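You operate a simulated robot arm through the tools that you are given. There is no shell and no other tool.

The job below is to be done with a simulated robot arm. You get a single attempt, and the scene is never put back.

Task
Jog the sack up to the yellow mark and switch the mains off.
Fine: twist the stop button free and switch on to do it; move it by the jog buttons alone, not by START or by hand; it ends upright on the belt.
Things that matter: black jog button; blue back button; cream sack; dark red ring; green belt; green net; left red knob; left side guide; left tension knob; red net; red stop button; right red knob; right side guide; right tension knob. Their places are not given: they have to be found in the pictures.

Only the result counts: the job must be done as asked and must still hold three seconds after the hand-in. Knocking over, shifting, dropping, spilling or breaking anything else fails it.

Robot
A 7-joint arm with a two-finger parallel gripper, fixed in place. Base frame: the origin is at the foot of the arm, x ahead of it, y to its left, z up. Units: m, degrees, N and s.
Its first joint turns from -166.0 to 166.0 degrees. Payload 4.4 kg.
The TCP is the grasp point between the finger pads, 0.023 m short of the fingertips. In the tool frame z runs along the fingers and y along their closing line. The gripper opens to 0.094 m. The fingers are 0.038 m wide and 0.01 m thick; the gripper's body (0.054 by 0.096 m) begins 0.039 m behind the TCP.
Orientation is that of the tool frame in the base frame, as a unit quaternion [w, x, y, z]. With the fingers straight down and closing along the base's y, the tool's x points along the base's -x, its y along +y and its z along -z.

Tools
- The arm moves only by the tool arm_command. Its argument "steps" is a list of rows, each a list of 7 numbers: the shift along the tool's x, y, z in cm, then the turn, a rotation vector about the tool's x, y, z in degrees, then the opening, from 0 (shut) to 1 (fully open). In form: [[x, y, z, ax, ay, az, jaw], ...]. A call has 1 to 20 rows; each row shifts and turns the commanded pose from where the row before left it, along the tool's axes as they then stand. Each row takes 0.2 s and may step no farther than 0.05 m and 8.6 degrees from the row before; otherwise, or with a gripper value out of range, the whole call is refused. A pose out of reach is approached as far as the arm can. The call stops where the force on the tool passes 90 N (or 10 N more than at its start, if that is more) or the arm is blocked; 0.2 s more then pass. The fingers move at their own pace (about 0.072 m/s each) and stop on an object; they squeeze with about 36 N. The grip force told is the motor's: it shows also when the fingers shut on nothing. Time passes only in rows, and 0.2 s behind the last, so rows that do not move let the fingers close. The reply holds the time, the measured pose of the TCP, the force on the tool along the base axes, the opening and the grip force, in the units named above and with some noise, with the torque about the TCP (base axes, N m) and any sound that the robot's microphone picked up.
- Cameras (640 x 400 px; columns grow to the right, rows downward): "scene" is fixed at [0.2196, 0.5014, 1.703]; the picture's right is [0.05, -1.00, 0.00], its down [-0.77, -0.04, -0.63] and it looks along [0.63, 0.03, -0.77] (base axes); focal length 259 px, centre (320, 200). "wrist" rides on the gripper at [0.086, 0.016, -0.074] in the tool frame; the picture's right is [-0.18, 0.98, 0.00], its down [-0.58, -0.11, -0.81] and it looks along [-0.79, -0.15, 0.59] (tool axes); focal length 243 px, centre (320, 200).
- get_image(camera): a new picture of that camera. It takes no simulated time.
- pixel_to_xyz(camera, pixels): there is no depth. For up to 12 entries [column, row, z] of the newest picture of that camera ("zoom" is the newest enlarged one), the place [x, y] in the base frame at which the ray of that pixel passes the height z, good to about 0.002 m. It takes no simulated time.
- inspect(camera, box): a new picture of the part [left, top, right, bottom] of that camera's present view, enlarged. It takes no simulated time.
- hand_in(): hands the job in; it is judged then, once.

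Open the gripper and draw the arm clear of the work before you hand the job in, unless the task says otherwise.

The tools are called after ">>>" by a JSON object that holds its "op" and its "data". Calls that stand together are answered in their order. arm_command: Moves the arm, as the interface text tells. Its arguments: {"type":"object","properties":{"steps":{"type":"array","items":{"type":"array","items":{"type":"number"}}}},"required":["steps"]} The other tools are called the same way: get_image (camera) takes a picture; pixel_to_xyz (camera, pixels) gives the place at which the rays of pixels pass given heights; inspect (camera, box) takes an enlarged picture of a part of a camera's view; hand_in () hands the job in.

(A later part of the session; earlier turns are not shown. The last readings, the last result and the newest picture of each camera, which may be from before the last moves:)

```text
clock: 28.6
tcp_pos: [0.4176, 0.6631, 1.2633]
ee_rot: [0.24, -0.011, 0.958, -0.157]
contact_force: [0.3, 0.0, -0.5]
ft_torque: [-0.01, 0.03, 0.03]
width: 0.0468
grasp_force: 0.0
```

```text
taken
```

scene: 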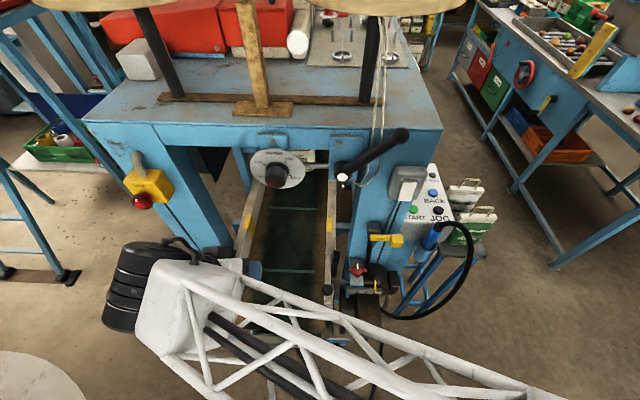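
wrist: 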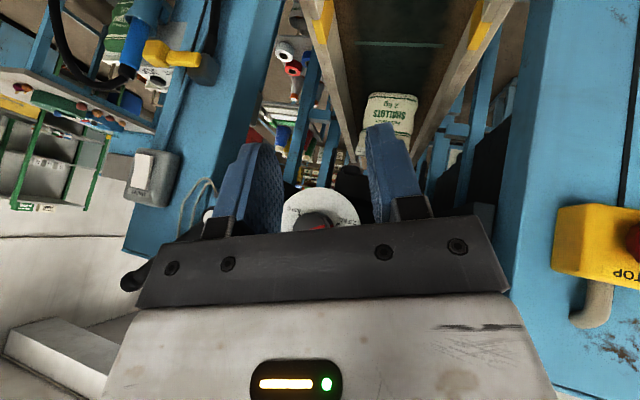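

The small rise tracked exactly (z=1.263). I'll continue up with moderate 2.5 cm steps.

>>> {"op": "arm_command", "data": {"steps": [[-1.14, -0.77, -2.09, 0, 0, 0, 0.5], [-1.14, -0.77, -2.09, 0, 0, 0, 0.5], [-1.14, -0.77, -2.09, 0, 0, 0, 0.5], [-1.14, -0.77, -2.09, 0, 0, 0, 0.5], [-1.14, -0.77, -2.09, 0, 0, 0, 0.5], [0, 0, 0, 0, 0, 0, 0.5]]}}

>>> {"op": "get_image", "data": {"camera": "wrist"}}

>>> {"op": "get_image", "data": {"camera": "scene"}}

```text
clock: 30.0
tcp_pos: [0.4182, 0.6623, 1.3898]
ee_rot: [0.241, -0.01, 0.957, -0.158]
contact_force: [-0.4, 0.1, 0.4]
ft_torque: [-0.03, 0.02, -0.01]
width: 0.047
grasp_force: 0.1
```

```text
taken
```

wrist: 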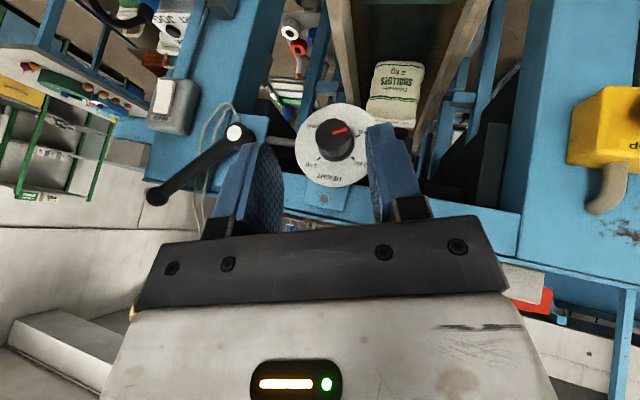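

```text
taken
```

scene: 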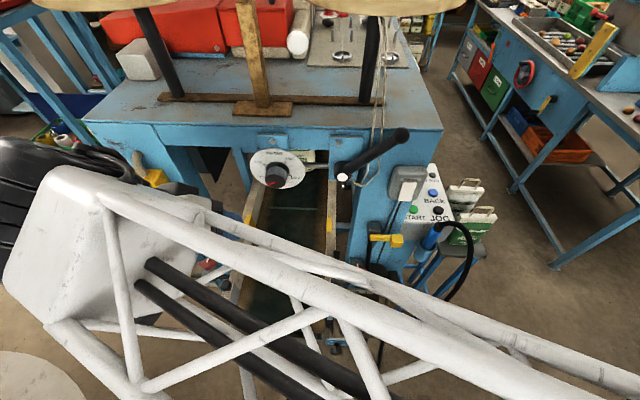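

At z=1.39 the arm is free. I'll straighten the tool (about 18° correction), back off 6 cm and move right toward y≈0.30 to view the mains switch; the crank is at x≈0.6, so it stays clear.

>>> {"op": "arm_command", "data": {"steps": [[0, 0, 0, -5.8, -0.6, 2.0, 0.5], [0, 0, 0, -5.8, -0.6, 2.0, 0.5], [0, 0, 0, -5.8, -0.6, 2.0, 0.5], [2.6, 0, -1.5, 0, 0, 0, 0.5], [2.6, 0, -1.5, 0, 0, 0, 0.5], [0, -3, 0, 0, 0, 0, 0.5], [0, -3, 0, 0, 0, 0, 0.5], [0, -3, 0, 0, 0, 0, 0.5], [0, -3, 0, 0, 0, 0, 0.5], [0, 0, 0, 0, 0, 0, 0.5]]}}

>>> {"op": "get_image", "data": {"camera": "wrist"}}

```text
clock: 32.2
tcp_pos: [0.3576, 0.5428, 1.3868]
ee_rot: [0.259, 0.0, 0.966, 0.002]
contact_force: [0.9, -0.2, 0.3]
ft_torque: [0.02, 0.0, 0.01]
width: 0.0471
grasp_force: 0.0
```

```text
taken
```

wrist: 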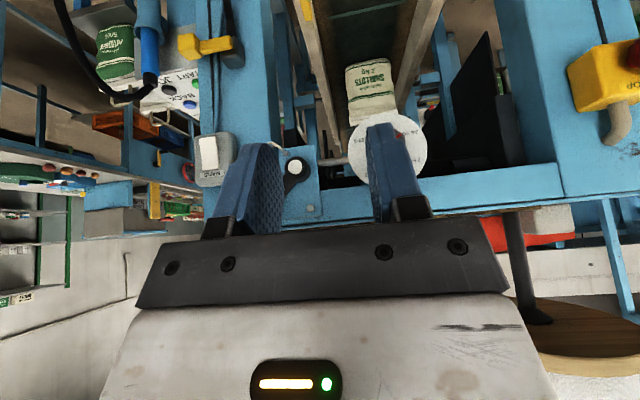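

The pose tracked well this time; the mains switch is at about (213,155) in the wrist view. I'll continue right by 20 cm.

>>> {"op": "arm_command", "data": {"steps": [[0, -3.4, 0, 0, 0, 0, 0.5], [0, -3.4, 0, 0, 0, 0, 0.5], [0, -3.4, 0, 0, 0, 0, 0.5], [0, -3.4, 0, 0, 0, 0, 0.5], [0, -3.4, 0, 0, 0, 0, 0.5], [0, -3.4, 0, 0, 0, 0, 0.5], [0, 0, 0, 0, 0, 0, 0.5]]}}

>>> {"op": "get_image", "data": {"camera": "wrist"}}

>>> {"op": "inspect", "data": {"camera": "wrist", "box": [230, 60, 390, 200]}}

>>> {"op": "get_image", "data": {"camera": "scene"}}

```text
clock: 33.8
tcp_pos: [0.357, 0.3393, 1.3878]
ee_rot: [0.26, 0.001, 0.966, 0.003]
contact_force: [1.0, -0.8, -0.1]
ft_torque: [-0.01, 0.01, 0.02]
width: 0.0469
grasp_force: 0.2
```

```text
taken
```

wrist: 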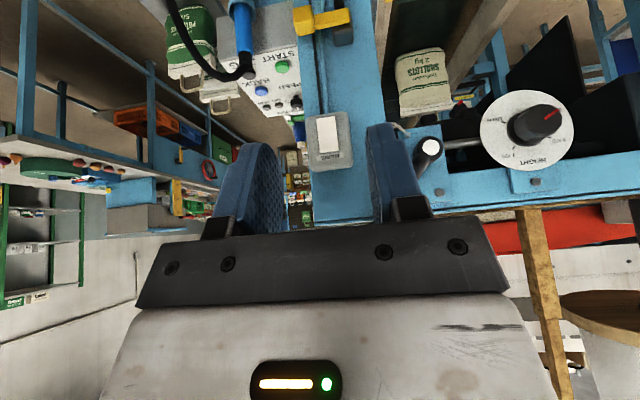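

```text
2.86 times, centred on (310, 130) of wrist
```

zoom: 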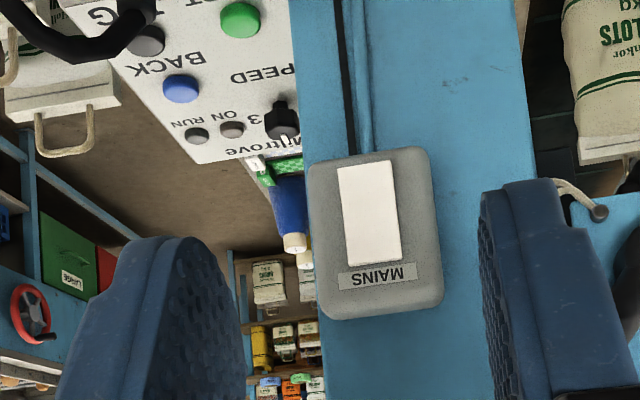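

```text
taken
```

scene: 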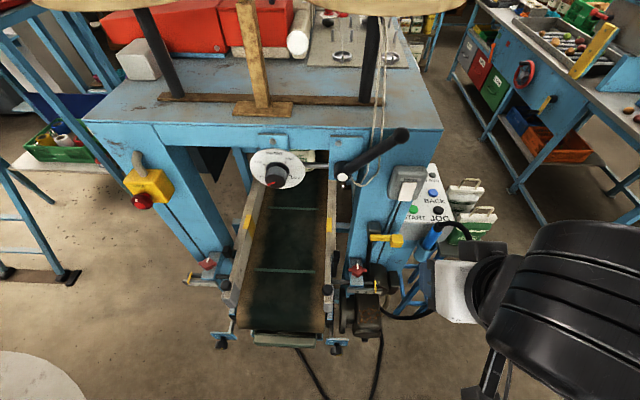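

Triangulation gives the mains rocker centre at (0.616, 0.320, 1.261); its top edge is at x≈0.624 (pressed in) and its bottom edge at x≈0.607 (standing out). I'll shut the fingers and turn the tool to point along +x here, to press the lower end.

>>> {"op": "arm_command", "data": {"steps": [[0, 0, 0, 0, -7.5, 0, 0], [0, 0, 0, 0, -7.5, 0, 0], [0, 0, 0, 0, -7.5, 0, 0], [0, 0, 0, 0, -7.5, 0, 0], [0, 0, 0, 0, -7.5, 0, 0], [0, 0, 0, 0, -7.5, 0, 0], [0, 0, 0, 0, -7.5, 0, 0], [0, 0, 0, 0, -7.0, 0, 0], [0, 0, 0, 0, 0, 0, 0]]}}

>>> {"op": "get_image", "data": {"camera": "scene"}}

>>> {"op": "get_image", "data": {"camera": "wrist"}}

```text
clock: 35.8
tcp_pos: [0.3584, 0.3378, 1.3871]
ee_rot: [0.705, 0.002, 0.709, 0.002]
contact_force: [0.2, -0.6, -0.5]
ft_torque: [0.01, -0.02, 0.07]
width: 0.0
grasp_force: 35.5
```

```text
taken
```

scene: 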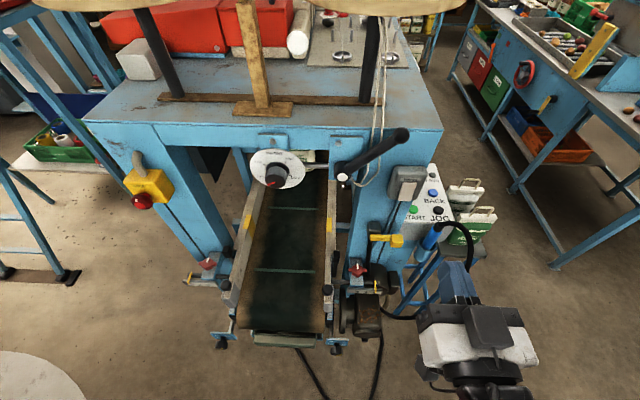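

```text
taken
```

wrist: 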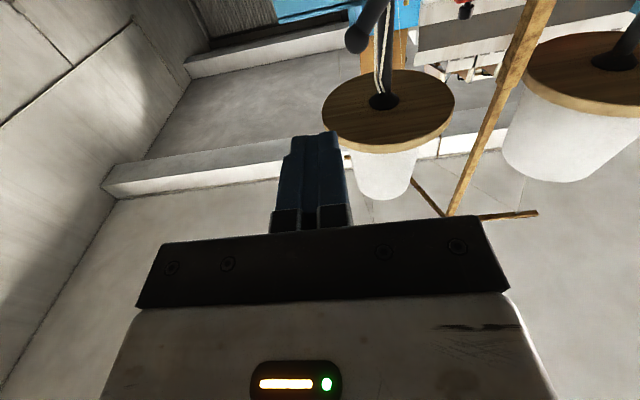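

The tool points along +x with fingers shut. I'll lower to z≈1.24 and then advance so the tip is about 3.5 cm short of the rocker's lower end.

>>> {"op": "arm_command", "data": {"steps": [[3.7, -0.45, 0, 0, 0, 0, 0], [3.7, -0.45, 0, 0, 0, 0, 0], [3.7, -0.45, 0, 0, 0, 0, 0], [3.6, -0.45, 0, 0, 0, 0, 0], [0, 0, 4, 0, 0, 0, 0], [0, 0, 4, 0, 0, 0, 0], [0, 0, 4, 0, 0, 0, 0], [0, 0, 4, 0, 0, 0, 0], [0, 0, 3, 0, 0, 0, 0], [0, 0, 0, 0, 0, 0, 0]]}}

>>> {"op": "get_image", "data": {"camera": "scene"}}

>>> {"op": "get_image", "data": {"camera": "wrist"}}

>>> {"op": "inspect", "data": {"camera": "scene", "box": [370, 160, 450, 230]}}

```text
clock: 38.0
tcp_pos: [0.5459, 0.3214, 1.2396]
ee_rot: [0.704, 0.002, 0.71, 0.002]
contact_force: [-0.3, -0.1, 0.0]
ft_torque: [0.0, 0.03, -0.01]
width: 0.0
grasp_force: 35.7
```

```text
taken
```

scene: 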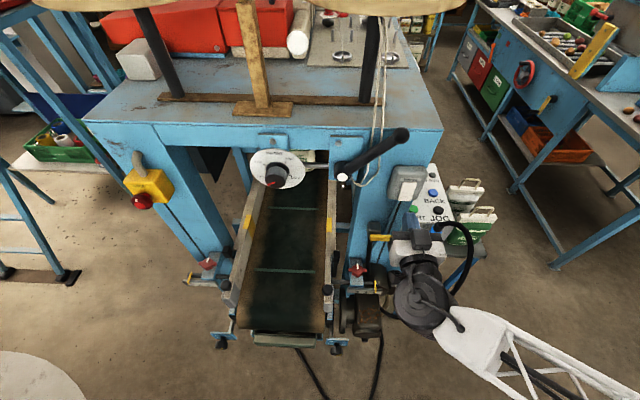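

```text
taken
```

wrist: 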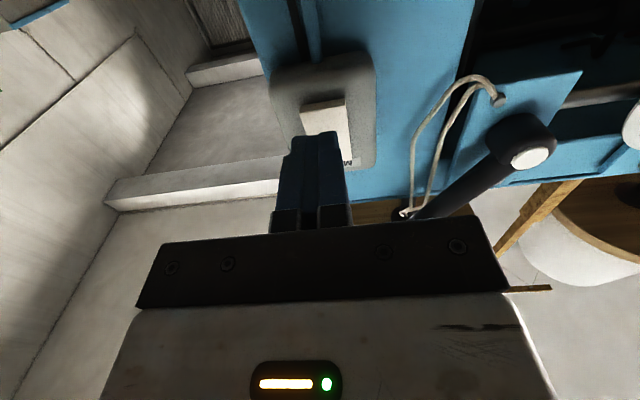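

```text
5.71 times, centred on (410, 195) of scene
```

zoom: 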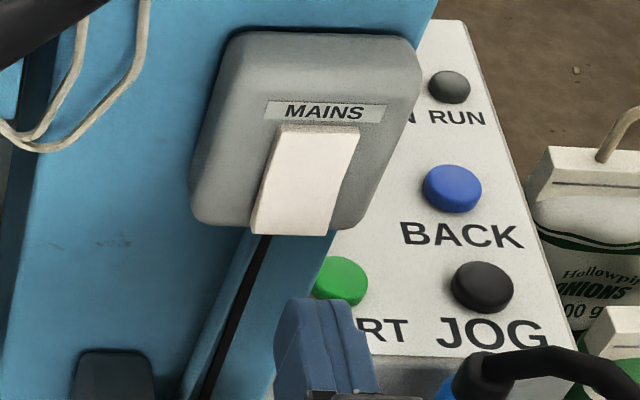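

The tip is about 4 cm short of the rocker's lower end and lined up (rocker centre a few mm to the left). I'll advance in small steps to touch and press the lower end.

>>> {"op": "arm_command", "data": {"steps": [[0, 0.2, 2, 0, 0, 0, 0], [0, 0, 1.2, 0, 0, 0, 0], [0, 0, 0.5, 0, 0, 0, 0], [0, 0, 0.5, 0, 0, 0, 0], [0, 0, 0.4, 0, 0, 0, 0], [0, 0, 0, 0, 0, 0, 0]]}}

>>> {"op": "inspect", "data": {"camera": "scene", "box": [370, 160, 450, 230]}}

>>> {"op": "get_image", "data": {"camera": "wrist"}}

```text
clock: 39.1
tcp_pos: [0.5874, 0.3215, 1.2391]
ee_rot: [0.704, 0.001, 0.71, 0.003]
contact_force: [-63.7, -9.6, -1.0]
ft_torque: [-0.31, -1.17, -0.27]
width: 0.0
grasp_force: 36.1
stopped in row 5: the force on the tool passed its limit at 118 N (the readings are from after the stop); the commanded pose is now the measured one
```

```text
5.71 times, centred on (410, 195) of scene
```

zoom: 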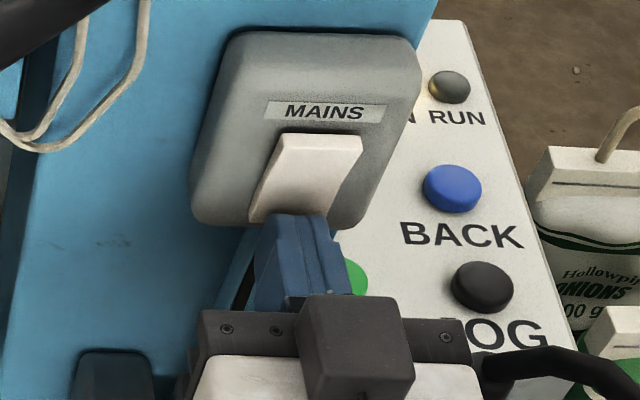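

```text
taken
```

wrist: 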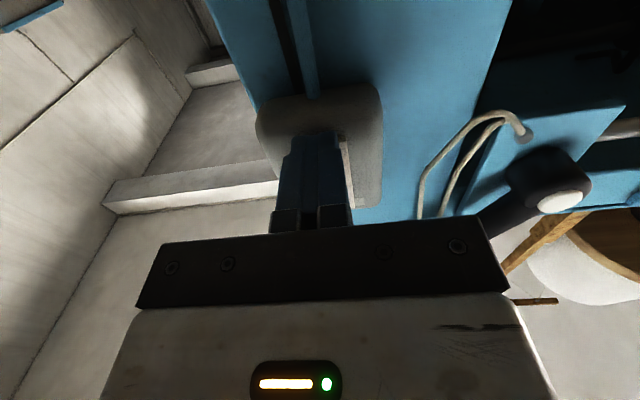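

The rocker has flipped (its top now stands out in the zoom) and a yellow glow shows beside the RUN lamp. I'll back straight away from the switch.

>>> {"op": "arm_command", "data": {"steps": [[0, 0, -2, 0, 0, 0, 0], [0, 0, -4, 0, 0, 0, 0], [0, 0, -4, 0, 0, 0, 0], [0, 0, -4, 0, 0, 0, 0], [0, 0, 0, 0, 0, 0, 0]]}}

>>> {"op": "inspect", "data": {"camera": "scene", "box": [370, 160, 450, 230]}}

>>> {"op": "inspect", "data": {"camera": "scene", "box": [220, 130, 360, 250]}}

```text
clock: 40.4
tcp_pos: [0.447, 0.3222, 1.2387]
ee_rot: [0.705, 0.002, 0.71, 0.001]
contact_force: [-0.7, -0.9, -0.6]
ft_torque: [0.01, 0.03, 0.04]
width: 0.0
grasp_force: 36.1
```

```text
5.71 times, centred on (410, 195) of scene
```

zoom: 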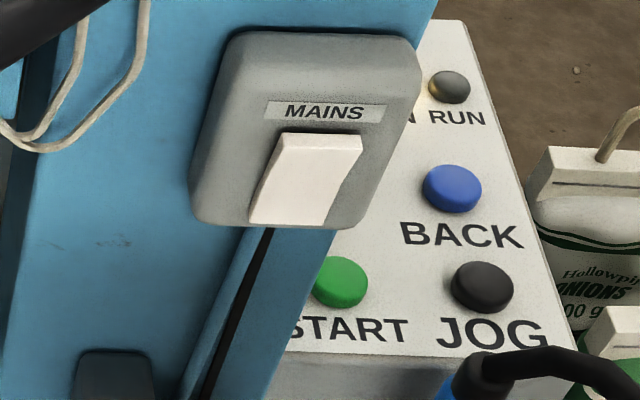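

```text
3.33 times, centred on (290, 190) of scene
```

zoom: 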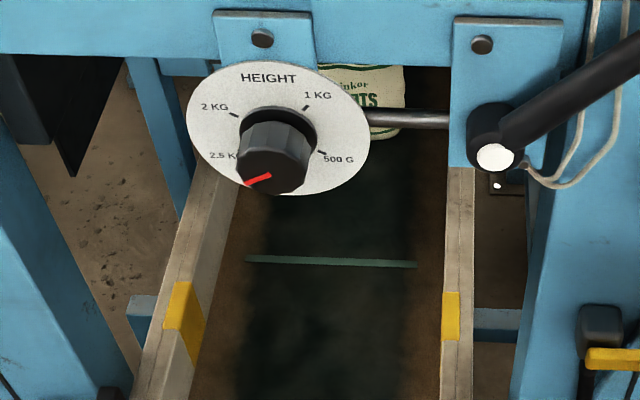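

Mains is on: the rocker stays flipped and the ON lamp glows. The jog button is at (0.737, 0.145, 1.038) on a level panel, with a hose near (0.657, 0.146) up to z≈1.10. I'll move right to y≈0.145 and turn the tool back to straight down there.

>>> {"op": "arm_command", "data": {"steps": [[-1.5, -4.4, 0, 0, 0, 0, 0], [-1.5, -4.4, 0, 0, 0, 0, 0], [-1.5, -4.4, 0, 0, 0, 0, 0], [-1.5, -4.4, 0, 0, 0, 0, 0], [0, 0, 0, 0, 8, 0, 0], [0, 0, 0, 0, 8, 0, 0], [0, 0, 0, 0, 8, 0, 0], [0, 0, 0, 0, 8, 0, 0], [0, 0, 0, 0, 8, 0, 0], [0, 0, 0, 0, 8, 0, 0], [0, 0, 0, 0, 8, 0, 0], [0, 0, 0, 0, 8, 0, 0], [0, 0, 0, 0, 8, 0, 0], [0, 0, 0, 0, 8, 0, 0], [0, 0, 0, 0, 8, 0, 0], [0, 0, 0, 0, 0, 0, 0]]}}

>>> {"op": "get_image", "data": {"camera": "wrist"}}

>>> {"op": "get_image", "data": {"camera": "scene"}}

```text
clock: 43.8
tcp_pos: [0.4495, 0.1468, 1.2986]
ee_rot: [0.014, 0.0, 1.0, 0.003]
contact_force: [0.2, -0.5, 0.2]
ft_torque: [0.0, 0.02, -0.02]
width: 0.0
grasp_force: 36.1
```

```text
taken
```

wrist: 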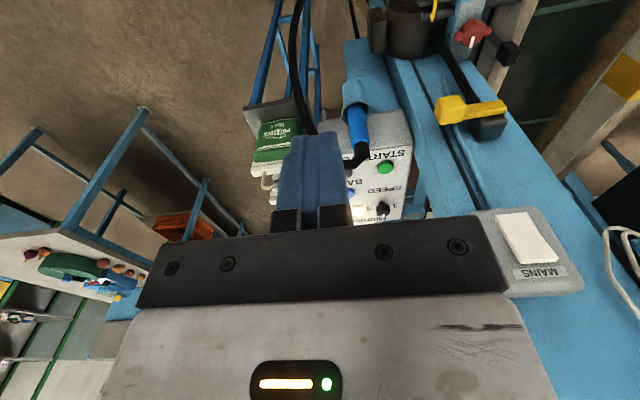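

```text
taken
```

scene: 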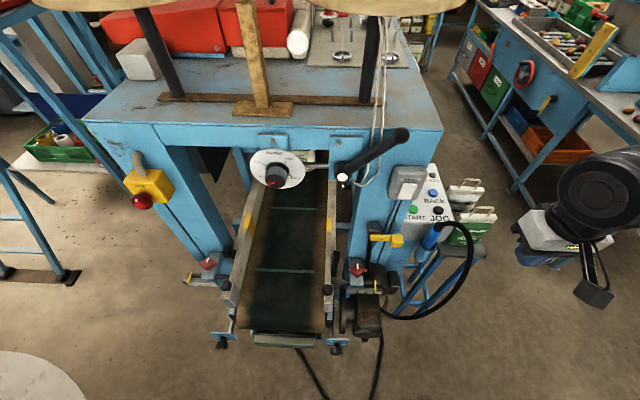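

The ON lamp glows at about (360,210) in the wrist view and the tool points straight down. I'll tilt it back 24° so the camera stays clear of the hose, and move forward most of the way over the panel at z≈1.30.

>>> {"op": "arm_command", "data": {"steps": [[0, 0, 0, 0, 8, 0, 0], [0, 0, 0, 0, 8, 0, 0], [0, 0, 0, 0, 8, 0, 0], [-4.4, 0, -1.8, 0, 0, 0, 0], [-4.4, 0, -1.8, 0, 0, 0, 0], [-4.4, 0, -1.8, 0, 0, 0, 0], [-4.4, 0, -1.8, 0, 0, 0, 0], [0, 0, 0, 0, 0, 0, 0]]}}

>>> {"op": "get_image", "data": {"camera": "wrist"}}

>>> {"op": "get_image", "data": {"camera": "scene"}}

```text
clock: 45.5
tcp_pos: [0.6398, 0.1459, 1.2981]
ee_rot: [-0.196, -0.001, 0.981, 0.002]
contact_force: [-0.1, 0.4, -0.2]
ft_torque: [0.02, -0.02, 0.0]
width: 0.0
grasp_force: 35.9
```

```text
taken
```

wrist: 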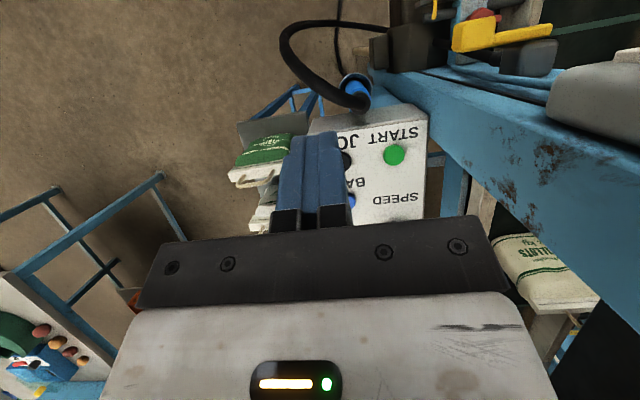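

```text
taken
```

scene: 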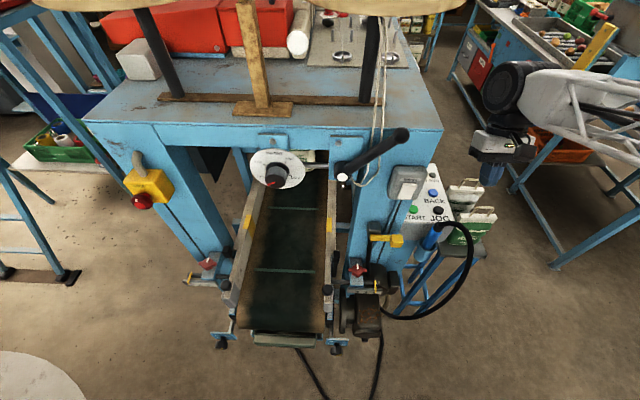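

The START button at (394,154) confirms the geometry (0.735, 0.225), so jog is just behind the fingertips. I'll go forward over jog and descend to about 4 cm above it.

>>> {"op": "arm_command", "data": {"steps": [[-3.27, 0, -1.36, 0, 0, 0, 0], [-3.27, 0, -1.36, 0, 0, 0, 0], [-3.27, 0, -1.36, 0, 0, 0, 0], [-1.54, 0, 3.69, 0, 0, 0, 0], [-1.54, 0, 3.69, 0, 0, 0, 0], [-1.54, 0, 3.69, 0, 0, 0, 0], [-1.54, 0, 3.69, 0, 0, 0, 0], [-1.54, 0, 3.69, 0, 0, 0, 0], [0, 0, 0, 0, 0, 0, 0]]}}

>>> {"op": "get_image", "data": {"camera": "wrist"}}

>>> {"op": "get_image", "data": {"camera": "scene"}}

>>> {"op": "inspect", "data": {"camera": "scene", "box": [390, 160, 490, 250]}}

```text
clock: 47.5
tcp_pos: [0.747, 0.1456, 1.099]
ee_rot: [-0.194, 0.0, 0.981, 0.002]
contact_force: [1.0, -0.6, -0.2]
ft_torque: [0.01, -0.01, 0.01]
width: 0.0
grasp_force: 36.0
```

```text
taken
```

wrist: 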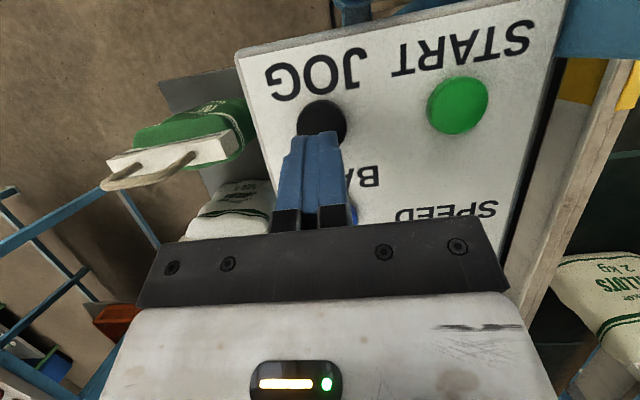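

```text
taken
```

scene: 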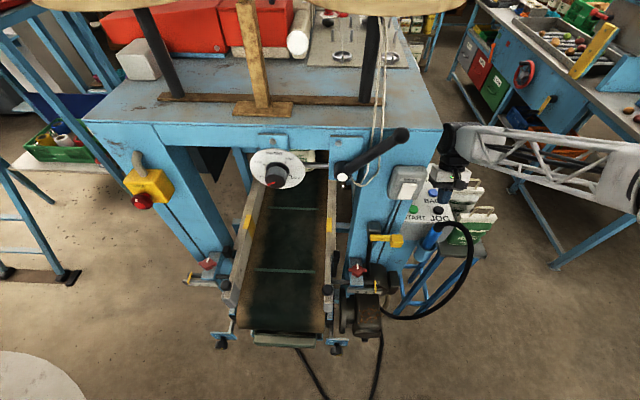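

```text
4.44 times, centred on (440, 205) of scene
```

zoom: 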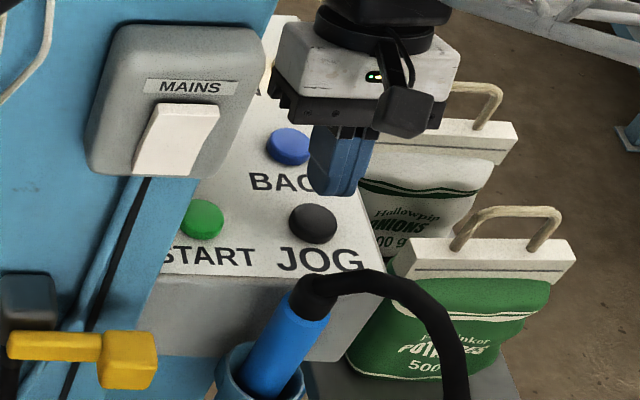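

Jog is right under the fingertip (wrist (322,120), about (0.733, 0.145)). I'll descend 3 cm to nearly touch it.

>>> {"op": "arm_command", "data": {"steps": [[-0.77, 0, 1.85, 0, 0, 0, 0], [-0.384, 0, 0.923, 0, 0, 0, 0], [0, 0, 0, 0, 0, 0, 0]]}}

>>> {"op": "inspect", "data": {"camera": "scene", "box": [390, 160, 490, 250]}}

>>> {"op": "inspect", "data": {"camera": "wrist", "box": [250, 60, 410, 180]}}

```text
clock: 48.4
tcp_pos: [0.7472, 0.147, 1.0705]
ee_rot: [-0.194, 0.0, 0.981, 0.002]
contact_force: [0.9, -2.9, 11.6]
ft_torque: [-0.1, -0.05, -0.01]
width: 0.0001
grasp_force: 35.5
heard: click
```

```text
4.44 times, centred on (440, 205) of scene
```

zoom: 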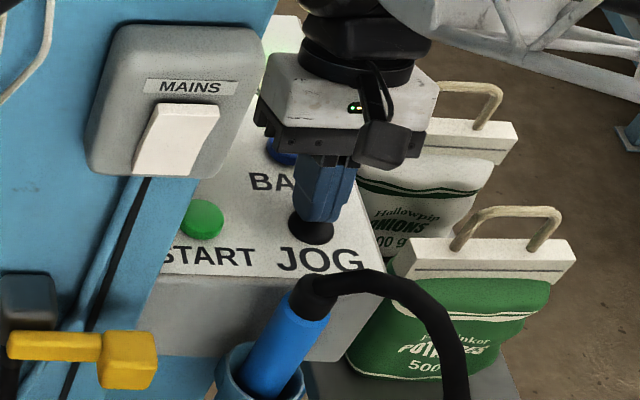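

```text
3.33 times, centred on (330, 120) of wrist
```

zoom: 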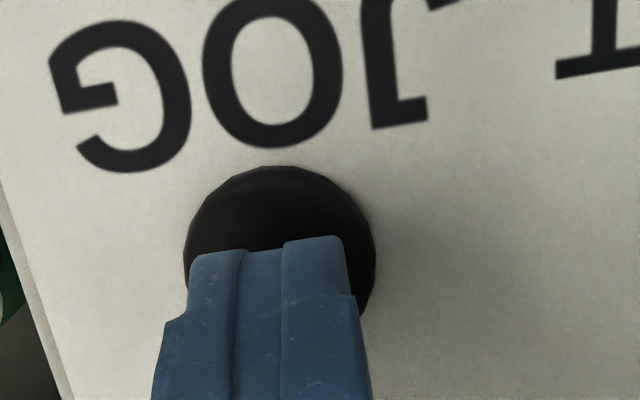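

A click was heard at 11.6 N and a green glow shows near the RUN lamp, so jog is pressed. I'll check the belt and sack now before letting any more time pass.

>>> {"op": "inspect", "data": {"camera": "scene", "box": [220, 130, 360, 250]}}

>>> {"op": "get_image", "data": {"camera": "scene"}}

>>> {"op": "get_image", "data": {"camera": "wrist"}}

```text
3.33 times, centred on (290, 190) of scene
```

zoom: 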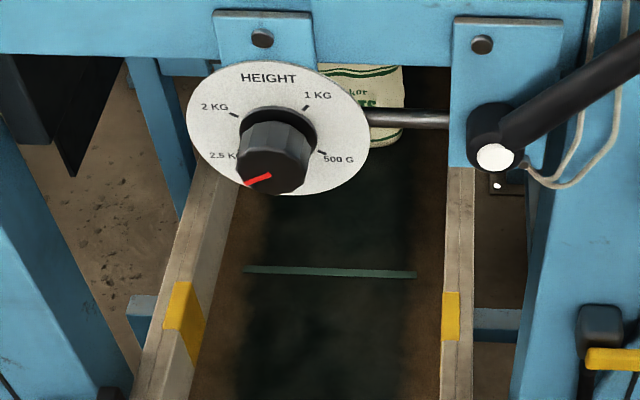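

```text
taken
```

scene: 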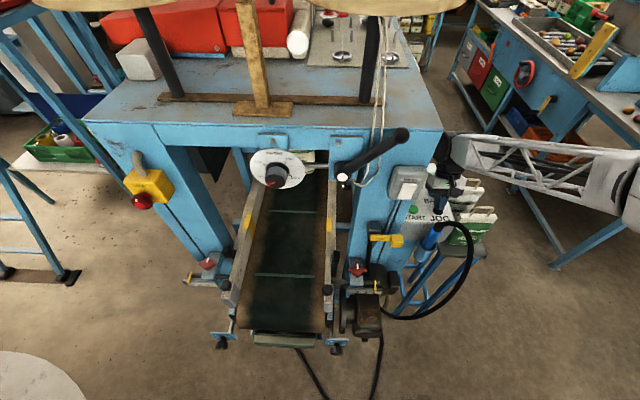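

```text
taken
```

wrist: 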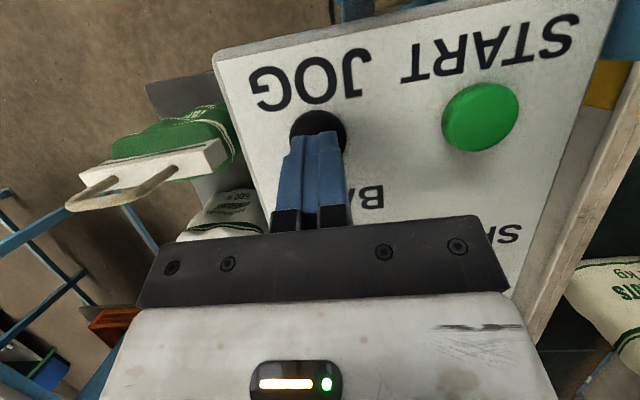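

The belt line moved from zoom row 261 to 271 and the sack followed toward us, so jog runs in the right direction, slowly. I'll press a millimetre deeper and hold for about 2 seconds.

>>> {"op": "arm_command", "data": {"steps": [[-0.05, 0, 0.12, 0, 0, 0, 0], [0, 0, 0, 0, 0, 0, 0], [0, 0, 0, 0, 0, 0, 0], [0, 0, 0, 0, 0, 0, 0], [0, 0, 0, 0, 0, 0, 0], [0, 0, 0, 0, 0, 0, 0], [0, 0, 0, 0, 0, 0, 0], [0, 0, 0, 0, 0, 0, 0], [0, 0, 0, 0, 0, 0, 0]]}}

>>> {"op": "inspect", "data": {"camera": "scene", "box": [220, 130, 360, 250]}}

>>> {"op": "get_image", "data": {"camera": "wrist"}}

```text
clock: 50.4
tcp_pos: [0.7476, 0.1467, 1.069]
ee_rot: [-0.194, 0.0, 0.981, 0.002]
contact_force: [17.9, 2.1, 36.9]
ft_torque: [0.02, -0.7, 0.01]
width: 0.0
grasp_force: 36.4
```

```text
3.33 times, centred on (290, 190) of scene
```

zoom: 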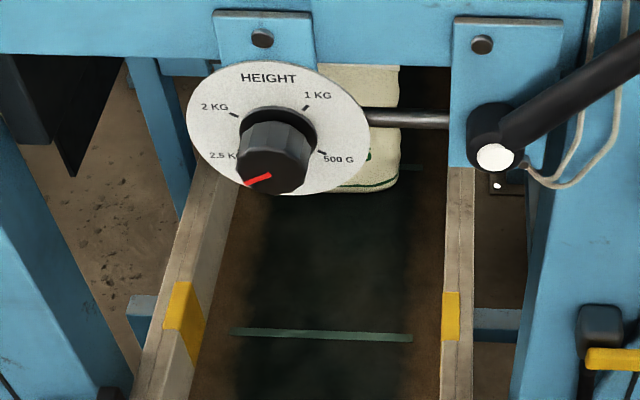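

```text
taken
```

wrist: 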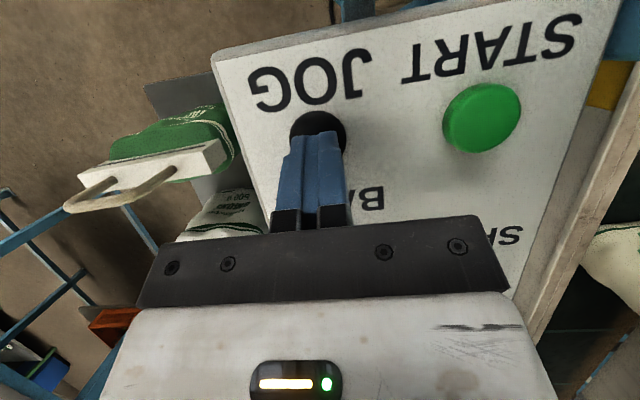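

The line advanced about 0.10 m in 2 s (0.05 m/s), and the sack's front bottom edge is now near x≈1.05; the mark centre is near x≈0.776. I'll hold jog for about 2.8 s more and then measure again.

>>> {"op": "arm_command", "data": {"steps": [[0, 0, 0, 0, 0, 0, 0], [0, 0, 0, 0, 0, 0, 0], [0, 0, 0, 0, 0, 0, 0], [0, 0, 0, 0, 0, 0, 0], [0, 0, 0, 0, 0, 0, 0], [0, 0, 0, 0, 0, 0, 0], [0, 0, 0, 0, 0, 0, 0], [0, 0, 0, 0, 0, 0, 0], [0, 0, 0, 0, 0, 0, 0], [0, 0, 0, 0, 0, 0, 0], [0, 0, 0, 0, 0, 0, 0], [0, 0, 0, 0, 0, 0, 0], [0, 0, 0, 0, 0, 0, 0]]}}

>>> {"op": "inspect", "data": {"camera": "scene", "box": [220, 130, 360, 250]}}

>>> {"op": "get_image", "data": {"camera": "scene"}}

```text
clock: 53.1
tcp_pos: [0.7473, 0.1469, 1.0688]
ee_rot: [-0.194, -0.001, 0.981, 0.002]
contact_force: [24.7, 5.6, 54.8]
ft_torque: [0.07, -1.05, 0.06]
width: 0.0001
grasp_force: 35.4
```

```text
3.33 times, centred on (290, 190) of scene
```

zoom: 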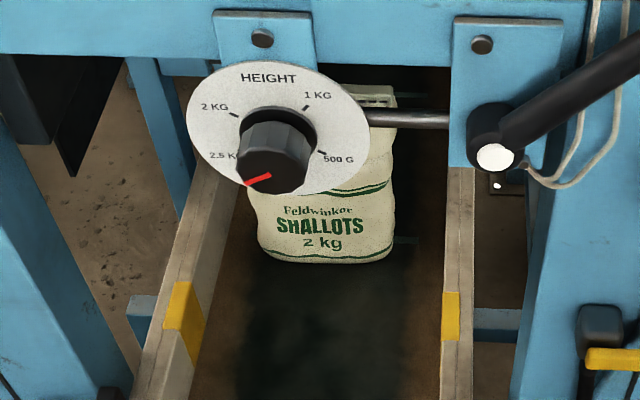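

```text
taken
```

scene: 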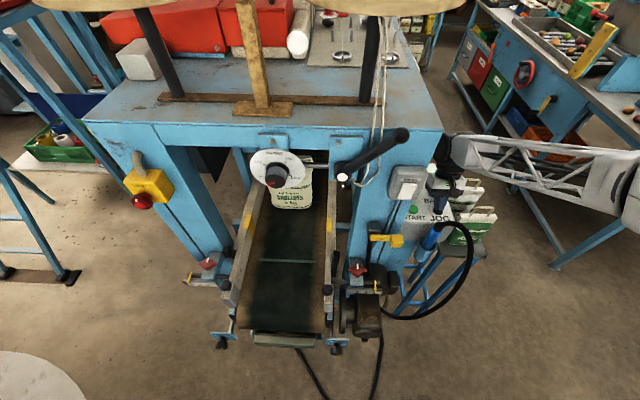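

The sack stands upright with its front bottom edge at zoom row 262, i.e. x≈0.926. The pressing force has crept to 55 N, so I'll ease up half a millimetre while still holding, and jog about 2 s more.

>>> {"op": "arm_command", "data": {"steps": [[0.02, 0, -0.05, 0, 0, 0, 0], [0, 0, 0, 0, 0, 0, 0], [0, 0, 0, 0, 0, 0, 0], [0, 0, 0, 0, 0, 0, 0], [0, 0, 0, 0, 0, 0, 0], [0, 0, 0, 0, 0, 0, 0], [0, 0, 0, 0, 0, 0, 0], [0, 0, 0, 0, 0, 0, 0], [0, 0, 0, 0, 0, 0, 0]]}}

>>> {"op": "inspect", "data": {"camera": "scene", "box": [220, 150, 360, 270]}}

```text
clock: 55.1
tcp_pos: [0.7469, 0.1469, 1.0684]
ee_rot: [-0.194, 0.0, 0.981, 0.003]
contact_force: [19.6, 1.8, 57.5]
ft_torque: [-0.01, -0.91, 0.02]
width: 0.0001
grasp_force: 35.9
```

```text
3.33 times, centred on (290, 210) of scene
```

zoom: 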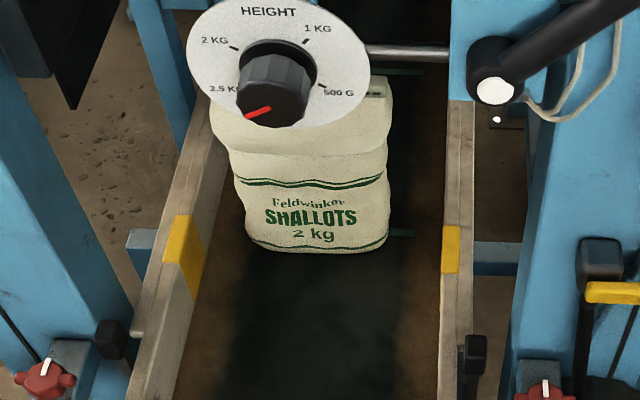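

The front bottom edge is now at zoom row 251 (scene row 225), x≈0.837, still upright. I'll jog about 1.2 s more and take both views to measure the sack against the mark (x≈0.743–0.81).

>>> {"op": "arm_command", "data": {"steps": [[0, 0, 0, 0, 0, 0, 0], [0, 0, 0, 0, 0, 0, 0], [0, 0, 0, 0, 0, 0, 0], [0, 0, 0, 0, 0, 0, 0], [0, 0, 0, 0, 0, 0, 0]]}}

>>> {"op": "inspect", "data": {"camera": "scene", "box": [220, 150, 360, 270]}}

>>> {"op": "get_image", "data": {"camera": "wrist"}}

```text
clock: 56.4
tcp_pos: [0.7458, 0.1476, 1.0674]
ee_rot: [-0.194, 0.0, 0.981, 0.002]
contact_force: [18.3, 2.3, 58.5]
ft_torque: [0.01, -0.91, 0.03]
width: 0.0
grasp_force: 35.8
```

```text
3.33 times, centred on (290, 210) of scene
```

zoom: 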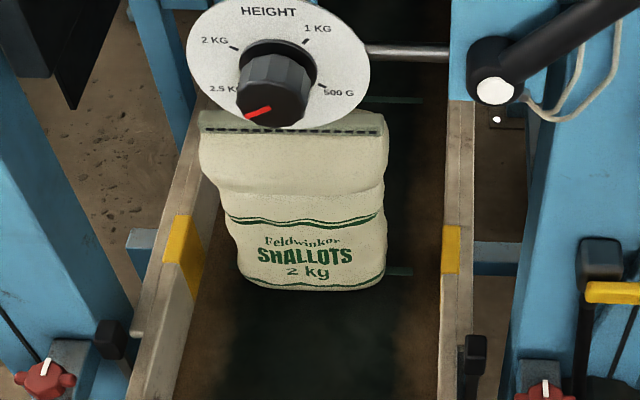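

```text
taken
```

wrist: 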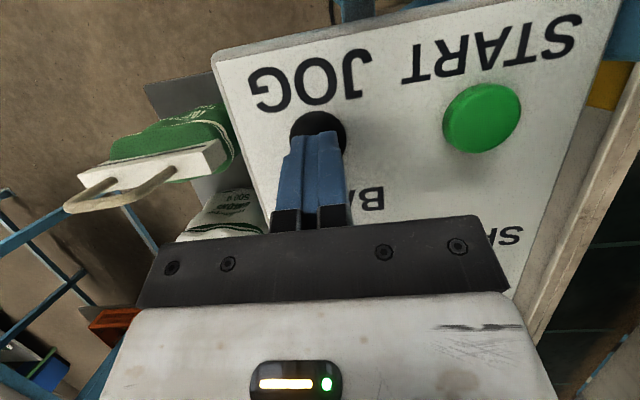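

The front bottom edge now reads zoom row 288 (scene row 236), x≈0.78, just entering the mark's span. I'll enlarge the sack before deciding how much more to jog; no time passes for this.

>>> {"op": "inspect", "data": {"camera": "scene", "box": [240, 170, 340, 250]}}

>>> {"op": "pixel_to_xyz", "data": {"camera": "zoom", "pixels": [[320, 335, 0.778], [320, 330, 0.8], [320, 100, 1.0], [320, 100, 1.03], [320, 100, 1.05]]}}

```text
5.00 times, centred on (290, 210) of scene
```

zoom: 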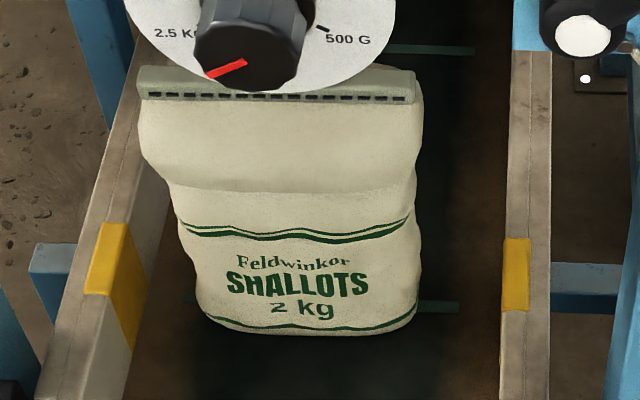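

```text
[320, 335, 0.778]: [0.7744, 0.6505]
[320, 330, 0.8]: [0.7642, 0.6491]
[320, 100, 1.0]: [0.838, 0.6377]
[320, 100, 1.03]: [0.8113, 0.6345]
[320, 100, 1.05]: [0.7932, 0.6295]
```

The sack's front edge is at x≈0.775, but its centre needs a better fix, so I'll release jog now by lifting straight up. Then I'll measure the sack from another viewpoint before the last short jog.

>>> {"op": "arm_command", "data": {"steps": [[0.6, 0, -1.4, 0, 0, 0, 0], [1.54, 0, -3.69, 0, 0, 0, 0], [1.54, 0, -3.69, 0, 0, 0, 0], [1.54, 0, -3.69, 0, 0, 0, 0], [1.54, 0, -3.69, 0, 0, 0, 0], [1.54, 0, -3.69, 0, 0, 0, 0], [0, 0, 0, 0, 0, 0, 0]]}}

>>> {"op": "inspect", "data": {"camera": "scene", "box": [240, 170, 340, 250]}}

>>> {"op": "pixel_to_xyz", "data": {"camera": "zoom", "pixels": [[517, 238, 0.873], [517, 312, 0.873], [115, 222, 0.873], [97, 294, 0.873], [320, 335, 0.778], [440, 305, 0.778], [320, 100, 1.0]]}}

```text
clock: 58.0
tcp_pos: [0.7448, 0.1458, 1.2828]
ee_rot: [-0.195, -0.001, 0.981, 0.002]
contact_force: [-0.4, -0.7, -0.2]
ft_torque: [0.03, 0.01, -0.05]
width: 0.0
grasp_force: 36.0
```

```text
5.00 times, centred on (290, 210) of scene
```

zoom: 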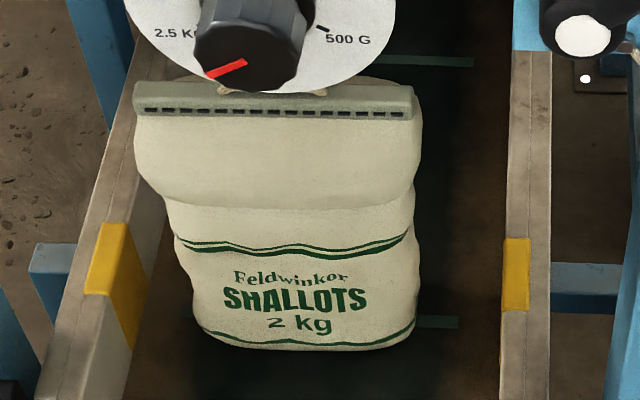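

```text
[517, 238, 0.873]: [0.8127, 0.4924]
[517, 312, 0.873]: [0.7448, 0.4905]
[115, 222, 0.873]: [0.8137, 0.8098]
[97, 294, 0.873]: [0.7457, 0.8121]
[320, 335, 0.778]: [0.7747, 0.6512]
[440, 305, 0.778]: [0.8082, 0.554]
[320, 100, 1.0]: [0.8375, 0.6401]
```

Released: the belt stopped with the sack's bottom edge at zoom row 350 and the hem at row 113; the mark spans x≈0.745–0.813. I'll back off and swing round to see the sack from a lower front viewpoint.

>>> {"op": "arm_command", "data": {"steps": [[4.52, 0, 1.88, 0, 0, 0, 0], [4.52, 0, 1.88, 0, 0, 0, 0], [4.52, 0, 1.88, 0, 0, 0, 0], [4.52, 0, 1.88, 0, 0, 0, 0], [4.52, 0, 1.88, 0, 0, 0, 0], [4.52, 0, 1.88, 0, 0, 0, 0], [0, 0, 0, 0, -7.5, 0, 0], [0, 0, 0, 0, -7.5, 0, 0], [0, 0, 0, 0, -7.5, 0, 0], [0, 0, 0, 0, -7.5, 0, 0], [0, 0, 0, 0, -7.5, 0, 0], [0, 0, 0, 0, -7.5, 0, 0], [0, 0, 0, 0, -7.5, 0, 0], [0, 0, 0, 0, 0, 0, 0]]}}

>>> {"op": "get_image", "data": {"camera": "wrist"}}

```text
clock: 61.0
tcp_pos: [0.4517, 0.1451, 1.2817]
ee_rot: [0.259, 0.0, 0.966, 0.003]
contact_force: [-0.5, -0.4, -0.9]
ft_torque: [0.01, 0.05, 0.0]
width: 0.0
grasp_force: 36.2
```

```text
taken
```

wrist: 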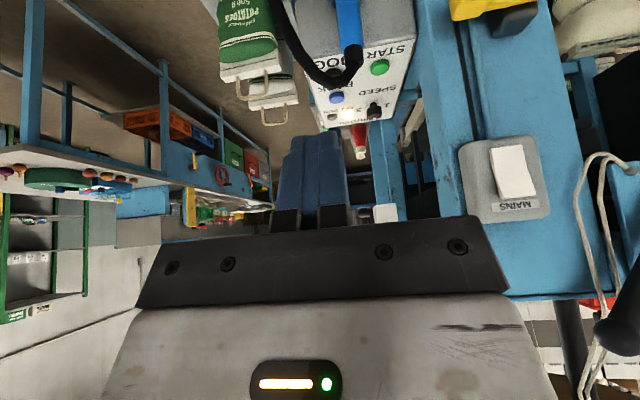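

The view confirms I'm clear of the mains box at (505,180). I'll move left to y≈0.47 and down to z≈1.12, in front of the belt and well above the guides, to see the sack from a low angle.

>>> {"op": "arm_command", "data": {"steps": [[0.6, 4.7, -0.35, 0, 0, 0, 0], [0.6, 4.7, -0.35, 0, 0, 0, 0], [0.6, 4.7, -0.35, 0, 0, 0, 0], [0.6, 4.7, -0.35, 0, 0, 0, 0], [0.6, 4.7, -0.35, 0, 0, 0, 0], [0.6, 4.7, -0.35, 0, 0, 0, 0], [0.6, 4.7, -0.35, 0, 0, 0, 0], [2, 0, 3.46, 0, 0, 0, 0], [2, 0, 3.46, 0, 0, 0, 0], [2, 0, 3.46, 0, 0, 0, 0], [2, 0, 3.46, 0, 0, 0, 0], [0, 0, 0, 0, 0, 0, 0]]}}

>>> {"op": "get_image", "data": {"camera": "wrist"}}

```text
clock: 63.5
tcp_pos: [0.4042, 0.4756, 1.1253]
ee_rot: [0.259, 0.0, 0.966, 0.003]
contact_force: [-0.5, 0.0, -0.4]
ft_torque: [-0.02, 0.02, 0.02]
width: 0.0
grasp_force: 36.0
```

```text
taken
```

wrist: 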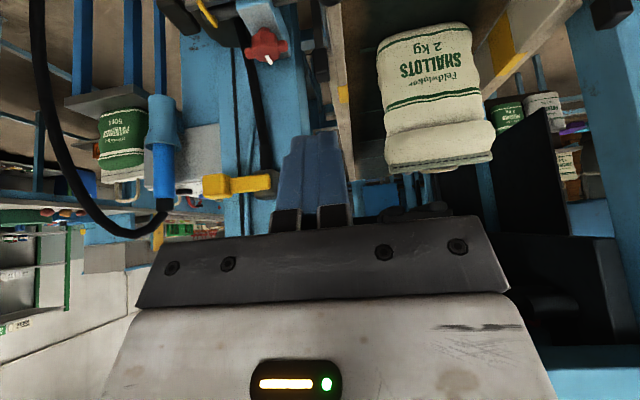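

The sack is well in view at about (435,95), upright, with the right mark at (340,92) and the left mark at (502,45). I'll enlarge it.

>>> {"op": "inspect", "data": {"camera": "wrist", "box": [330, 0, 550, 190]}}

>>> {"op": "pixel_to_xyz", "data": {"camera": "zoom", "pixels": [[320, 325, 0.98], [320, 325, 1.0], [320, 325, 1.02], [320, 325, 1.04], [280, 60, 0.778], [280, 60, 0.8]]}}

```text
2.11 times, centred on (440, 95) of wrist
```

zoom: 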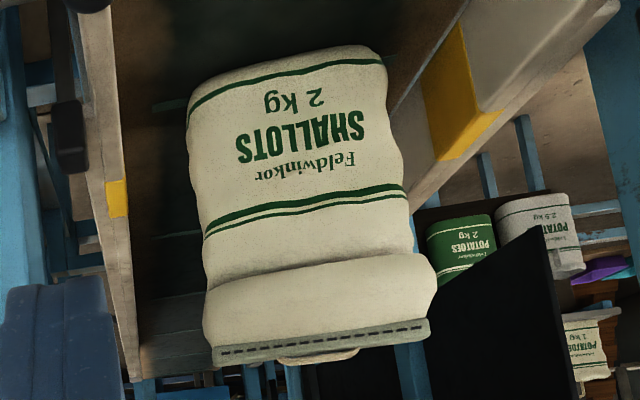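

```text
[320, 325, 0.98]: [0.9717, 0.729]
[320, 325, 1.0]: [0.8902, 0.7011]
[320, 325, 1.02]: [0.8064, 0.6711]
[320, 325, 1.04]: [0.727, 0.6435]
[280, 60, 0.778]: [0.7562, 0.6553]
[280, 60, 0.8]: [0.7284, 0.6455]
```

The two views fix the hem at (0.792, 0.662, 1.036), the front bottom edge at x≈0.76, and the mark's centre at x≈0.777. The sack's centre (about 0.797) is still roughly 2 cm short, so one short jog tap (about 1.5 cm) will centre it; I'll go back over jog the way I came.

>>> {"op": "arm_command", "data": {"steps": [[-2, 0, -3.46, 0, 0, 0, 0], [-2, 0, -3.46, 0, 0, 0, 0], [-2, 0, -3.46, 0, 0, 0, 0], [-2, 0, -3.46, 0, 0, 0, 0], [-0.6, -4.7, 0.35, 0, 0, 0, 0], [-0.6, -4.7, 0.35, 0, 0, 0, 0], [-0.6, -4.7, 0.35, 0, 0, 0, 0], [-0.6, -4.7, 0.35, 0, 0, 0, 0], [-0.6, -4.7, 0.35, 0, 0, 0, 0], [-0.6, -4.7, 0.35, 0, 0, 0, 0], [-0.6, -4.7, 0.35, 0, 0, 0, 0], [0, 0, 0, 0, 7.5, 0, 0], [0, 0, 0, 0, 7.5, 0, 0], [0, 0, 0, 0, 7.5, 0, 0], [0, 0, 0, 0, 7.5, 0, 0], [0, 0, 0, 0, 7.5, 0, 0], [0, 0, 0, 0, 7.5, 0, 0], [0, 0, 0, 0, 7.5, 0, 0], [0, 0, 0, 0, 0, 0, 0]]}}

>>> {"op": "get_image", "data": {"camera": "scene"}}

```text
clock: 67.5
tcp_pos: [0.4538, 0.1467, 1.2813]
ee_rot: [-0.196, 0.0, 0.981, 0.003]
contact_force: [-0.1, 0.1, 0.2]
ft_torque: [0.0, 0.01, 0.07]
width: 0.0
grasp_force: 36.0
```

```text
taken
```

scene: 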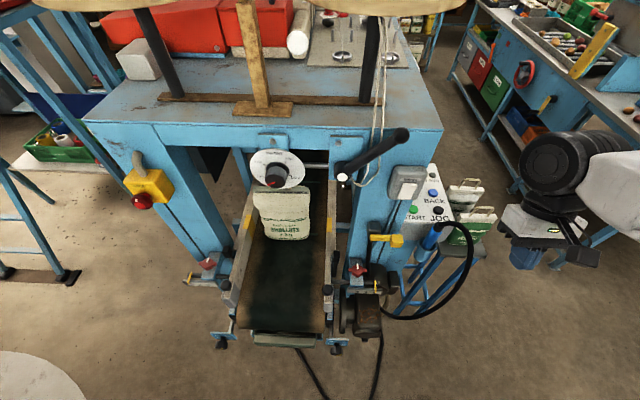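

Back at the retreat point with the sack still standing. I'll go forward over jog and descend to about 3 cm above it.

>>> {"op": "arm_command", "data": {"steps": [[-4.48, 0, -1.87, 0, 0, 0, 0], [-4.48, 0, -1.87, 0, 0, 0, 0], [-4.48, 0, -1.87, 0, 0, 0, 0], [-4.48, 0, -1.87, 0, 0, 0, 0], [-4.48, 0, -1.87, 0, 0, 0, 0], [-4.48, 0, -1.87, 0, 0, 0, 0], [-1.73, 0, 4.15, 0, 0, 0, 0], [-1.73, 0, 4.15, 0, 0, 0, 0], [-1.73, 0, 4.15, 0, 0, 0, 0], [-1.73, 0, 4.15, 0, 0, 0, 0], [0, 0, 0, 0, 0, 0, 0]]}}

>>> {"op": "get_image", "data": {"camera": "wrist"}}

>>> {"op": "inspect", "data": {"camera": "scene", "box": [240, 170, 340, 250]}}

```text
clock: 70.0
tcp_pos: [0.7439, 0.148, 1.1012]
ee_rot: [-0.195, 0.0, 0.981, 0.003]
contact_force: [-0.5, 0.1, 0.1]
ft_torque: [-0.04, -0.01, -0.01]
width: 0.0
grasp_force: 36.8
```

```text
taken
```

wrist: 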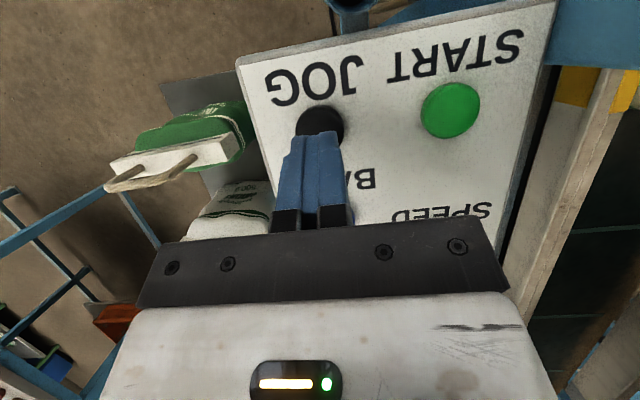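

```text
5.00 times, centred on (290, 210) of scene
```

zoom: 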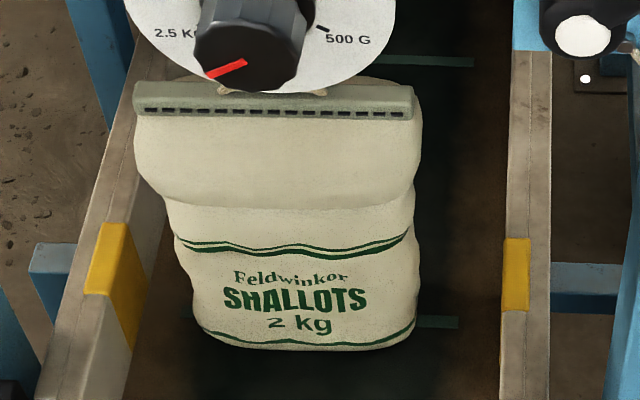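

Jog is right beneath the tip again (wrist (320,118)) and the sack hasn't moved. I'll give one brief tap: down, touch, and up at once.

>>> {"op": "arm_command", "data": {"steps": [[-0.81, 0, 1.94, 0, 0, 0, 0], [-0.44, 0, 1.06, 0, 0, 0, 0], [0.58, 0, -1.38, 0, 0, 0, 0], [0.77, 0, -1.85, 0, 0, 0, 0], [0, 0, 0, 0, 0, 0, 0]]}}

>>> {"op": "inspect", "data": {"camera": "scene", "box": [240, 170, 340, 250]}}

>>> {"op": "pixel_to_xyz", "data": {"camera": "zoom", "pixels": [[276, 112, 1.036], [276, 124, 1.036], [300, 350, 0.778], [440, 322, 0.778]]}}

```text
clock: 71.2
tcp_pos: [0.7437, 0.1481, 1.105]
ee_rot: [-0.196, 0.0, 0.981, 0.003]
contact_force: [0.4, -0.2, 0.2]
ft_torque: [-0.02, 0.01, -0.01]
width: 0.0
grasp_force: 36.1
heard: click
```

```text
5.00 times, centred on (290, 210) of scene
```

zoom: 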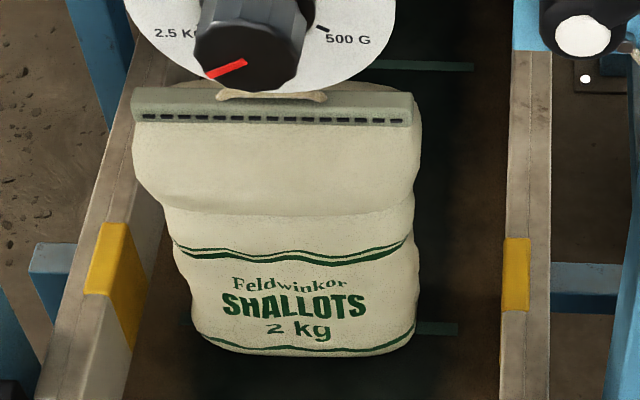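

```text
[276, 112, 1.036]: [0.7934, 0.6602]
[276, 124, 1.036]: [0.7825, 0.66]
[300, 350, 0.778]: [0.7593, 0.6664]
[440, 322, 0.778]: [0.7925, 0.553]
```

The tap moved the hem from row 112 to about 118, roughly 6 mm, so the centre is near x≈0.791. One more equal tap will bring it well within the mark.

>>> {"op": "arm_command", "data": {"steps": [[-0.96, 0, 2.3, 0, 0, 0, 0], [-0.46, 0, 1.1, 0, 0, 0, 0], [0.58, 0, -1.38, 0, 0, 0, 0], [0.77, 0, -1.85, 0, 0, 0, 0], [0, 0, 0, 0, 0, 0, 0]]}}

>>> {"op": "inspect", "data": {"camera": "scene", "box": [240, 170, 340, 250]}}

>>> {"op": "pixel_to_xyz", "data": {"camera": "zoom", "pixels": [[276, 118, 1.036], [276, 127, 1.036], [300, 360, 0.778], [440, 335, 0.778]]}}

```text
clock: 72.3
tcp_pos: [0.7433, 0.1467, 1.103]
ee_rot: [-0.195, 0.0, 0.981, 0.002]
contact_force: [0.1, 0.8, 0.5]
ft_torque: [-0.02, 0.01, -0.02]
width: 0.0
grasp_force: 36.0
heard: click
```

```text
5.00 times, centred on (290, 210) of scene
```

zoom: 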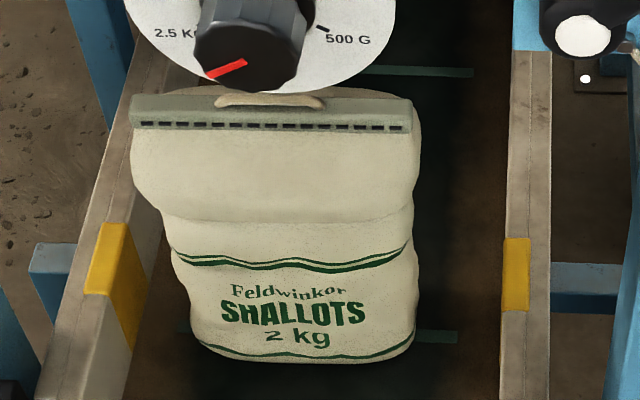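

```text
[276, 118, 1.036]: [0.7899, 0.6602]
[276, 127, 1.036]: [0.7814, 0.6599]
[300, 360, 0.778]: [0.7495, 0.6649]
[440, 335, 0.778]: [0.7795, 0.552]
```

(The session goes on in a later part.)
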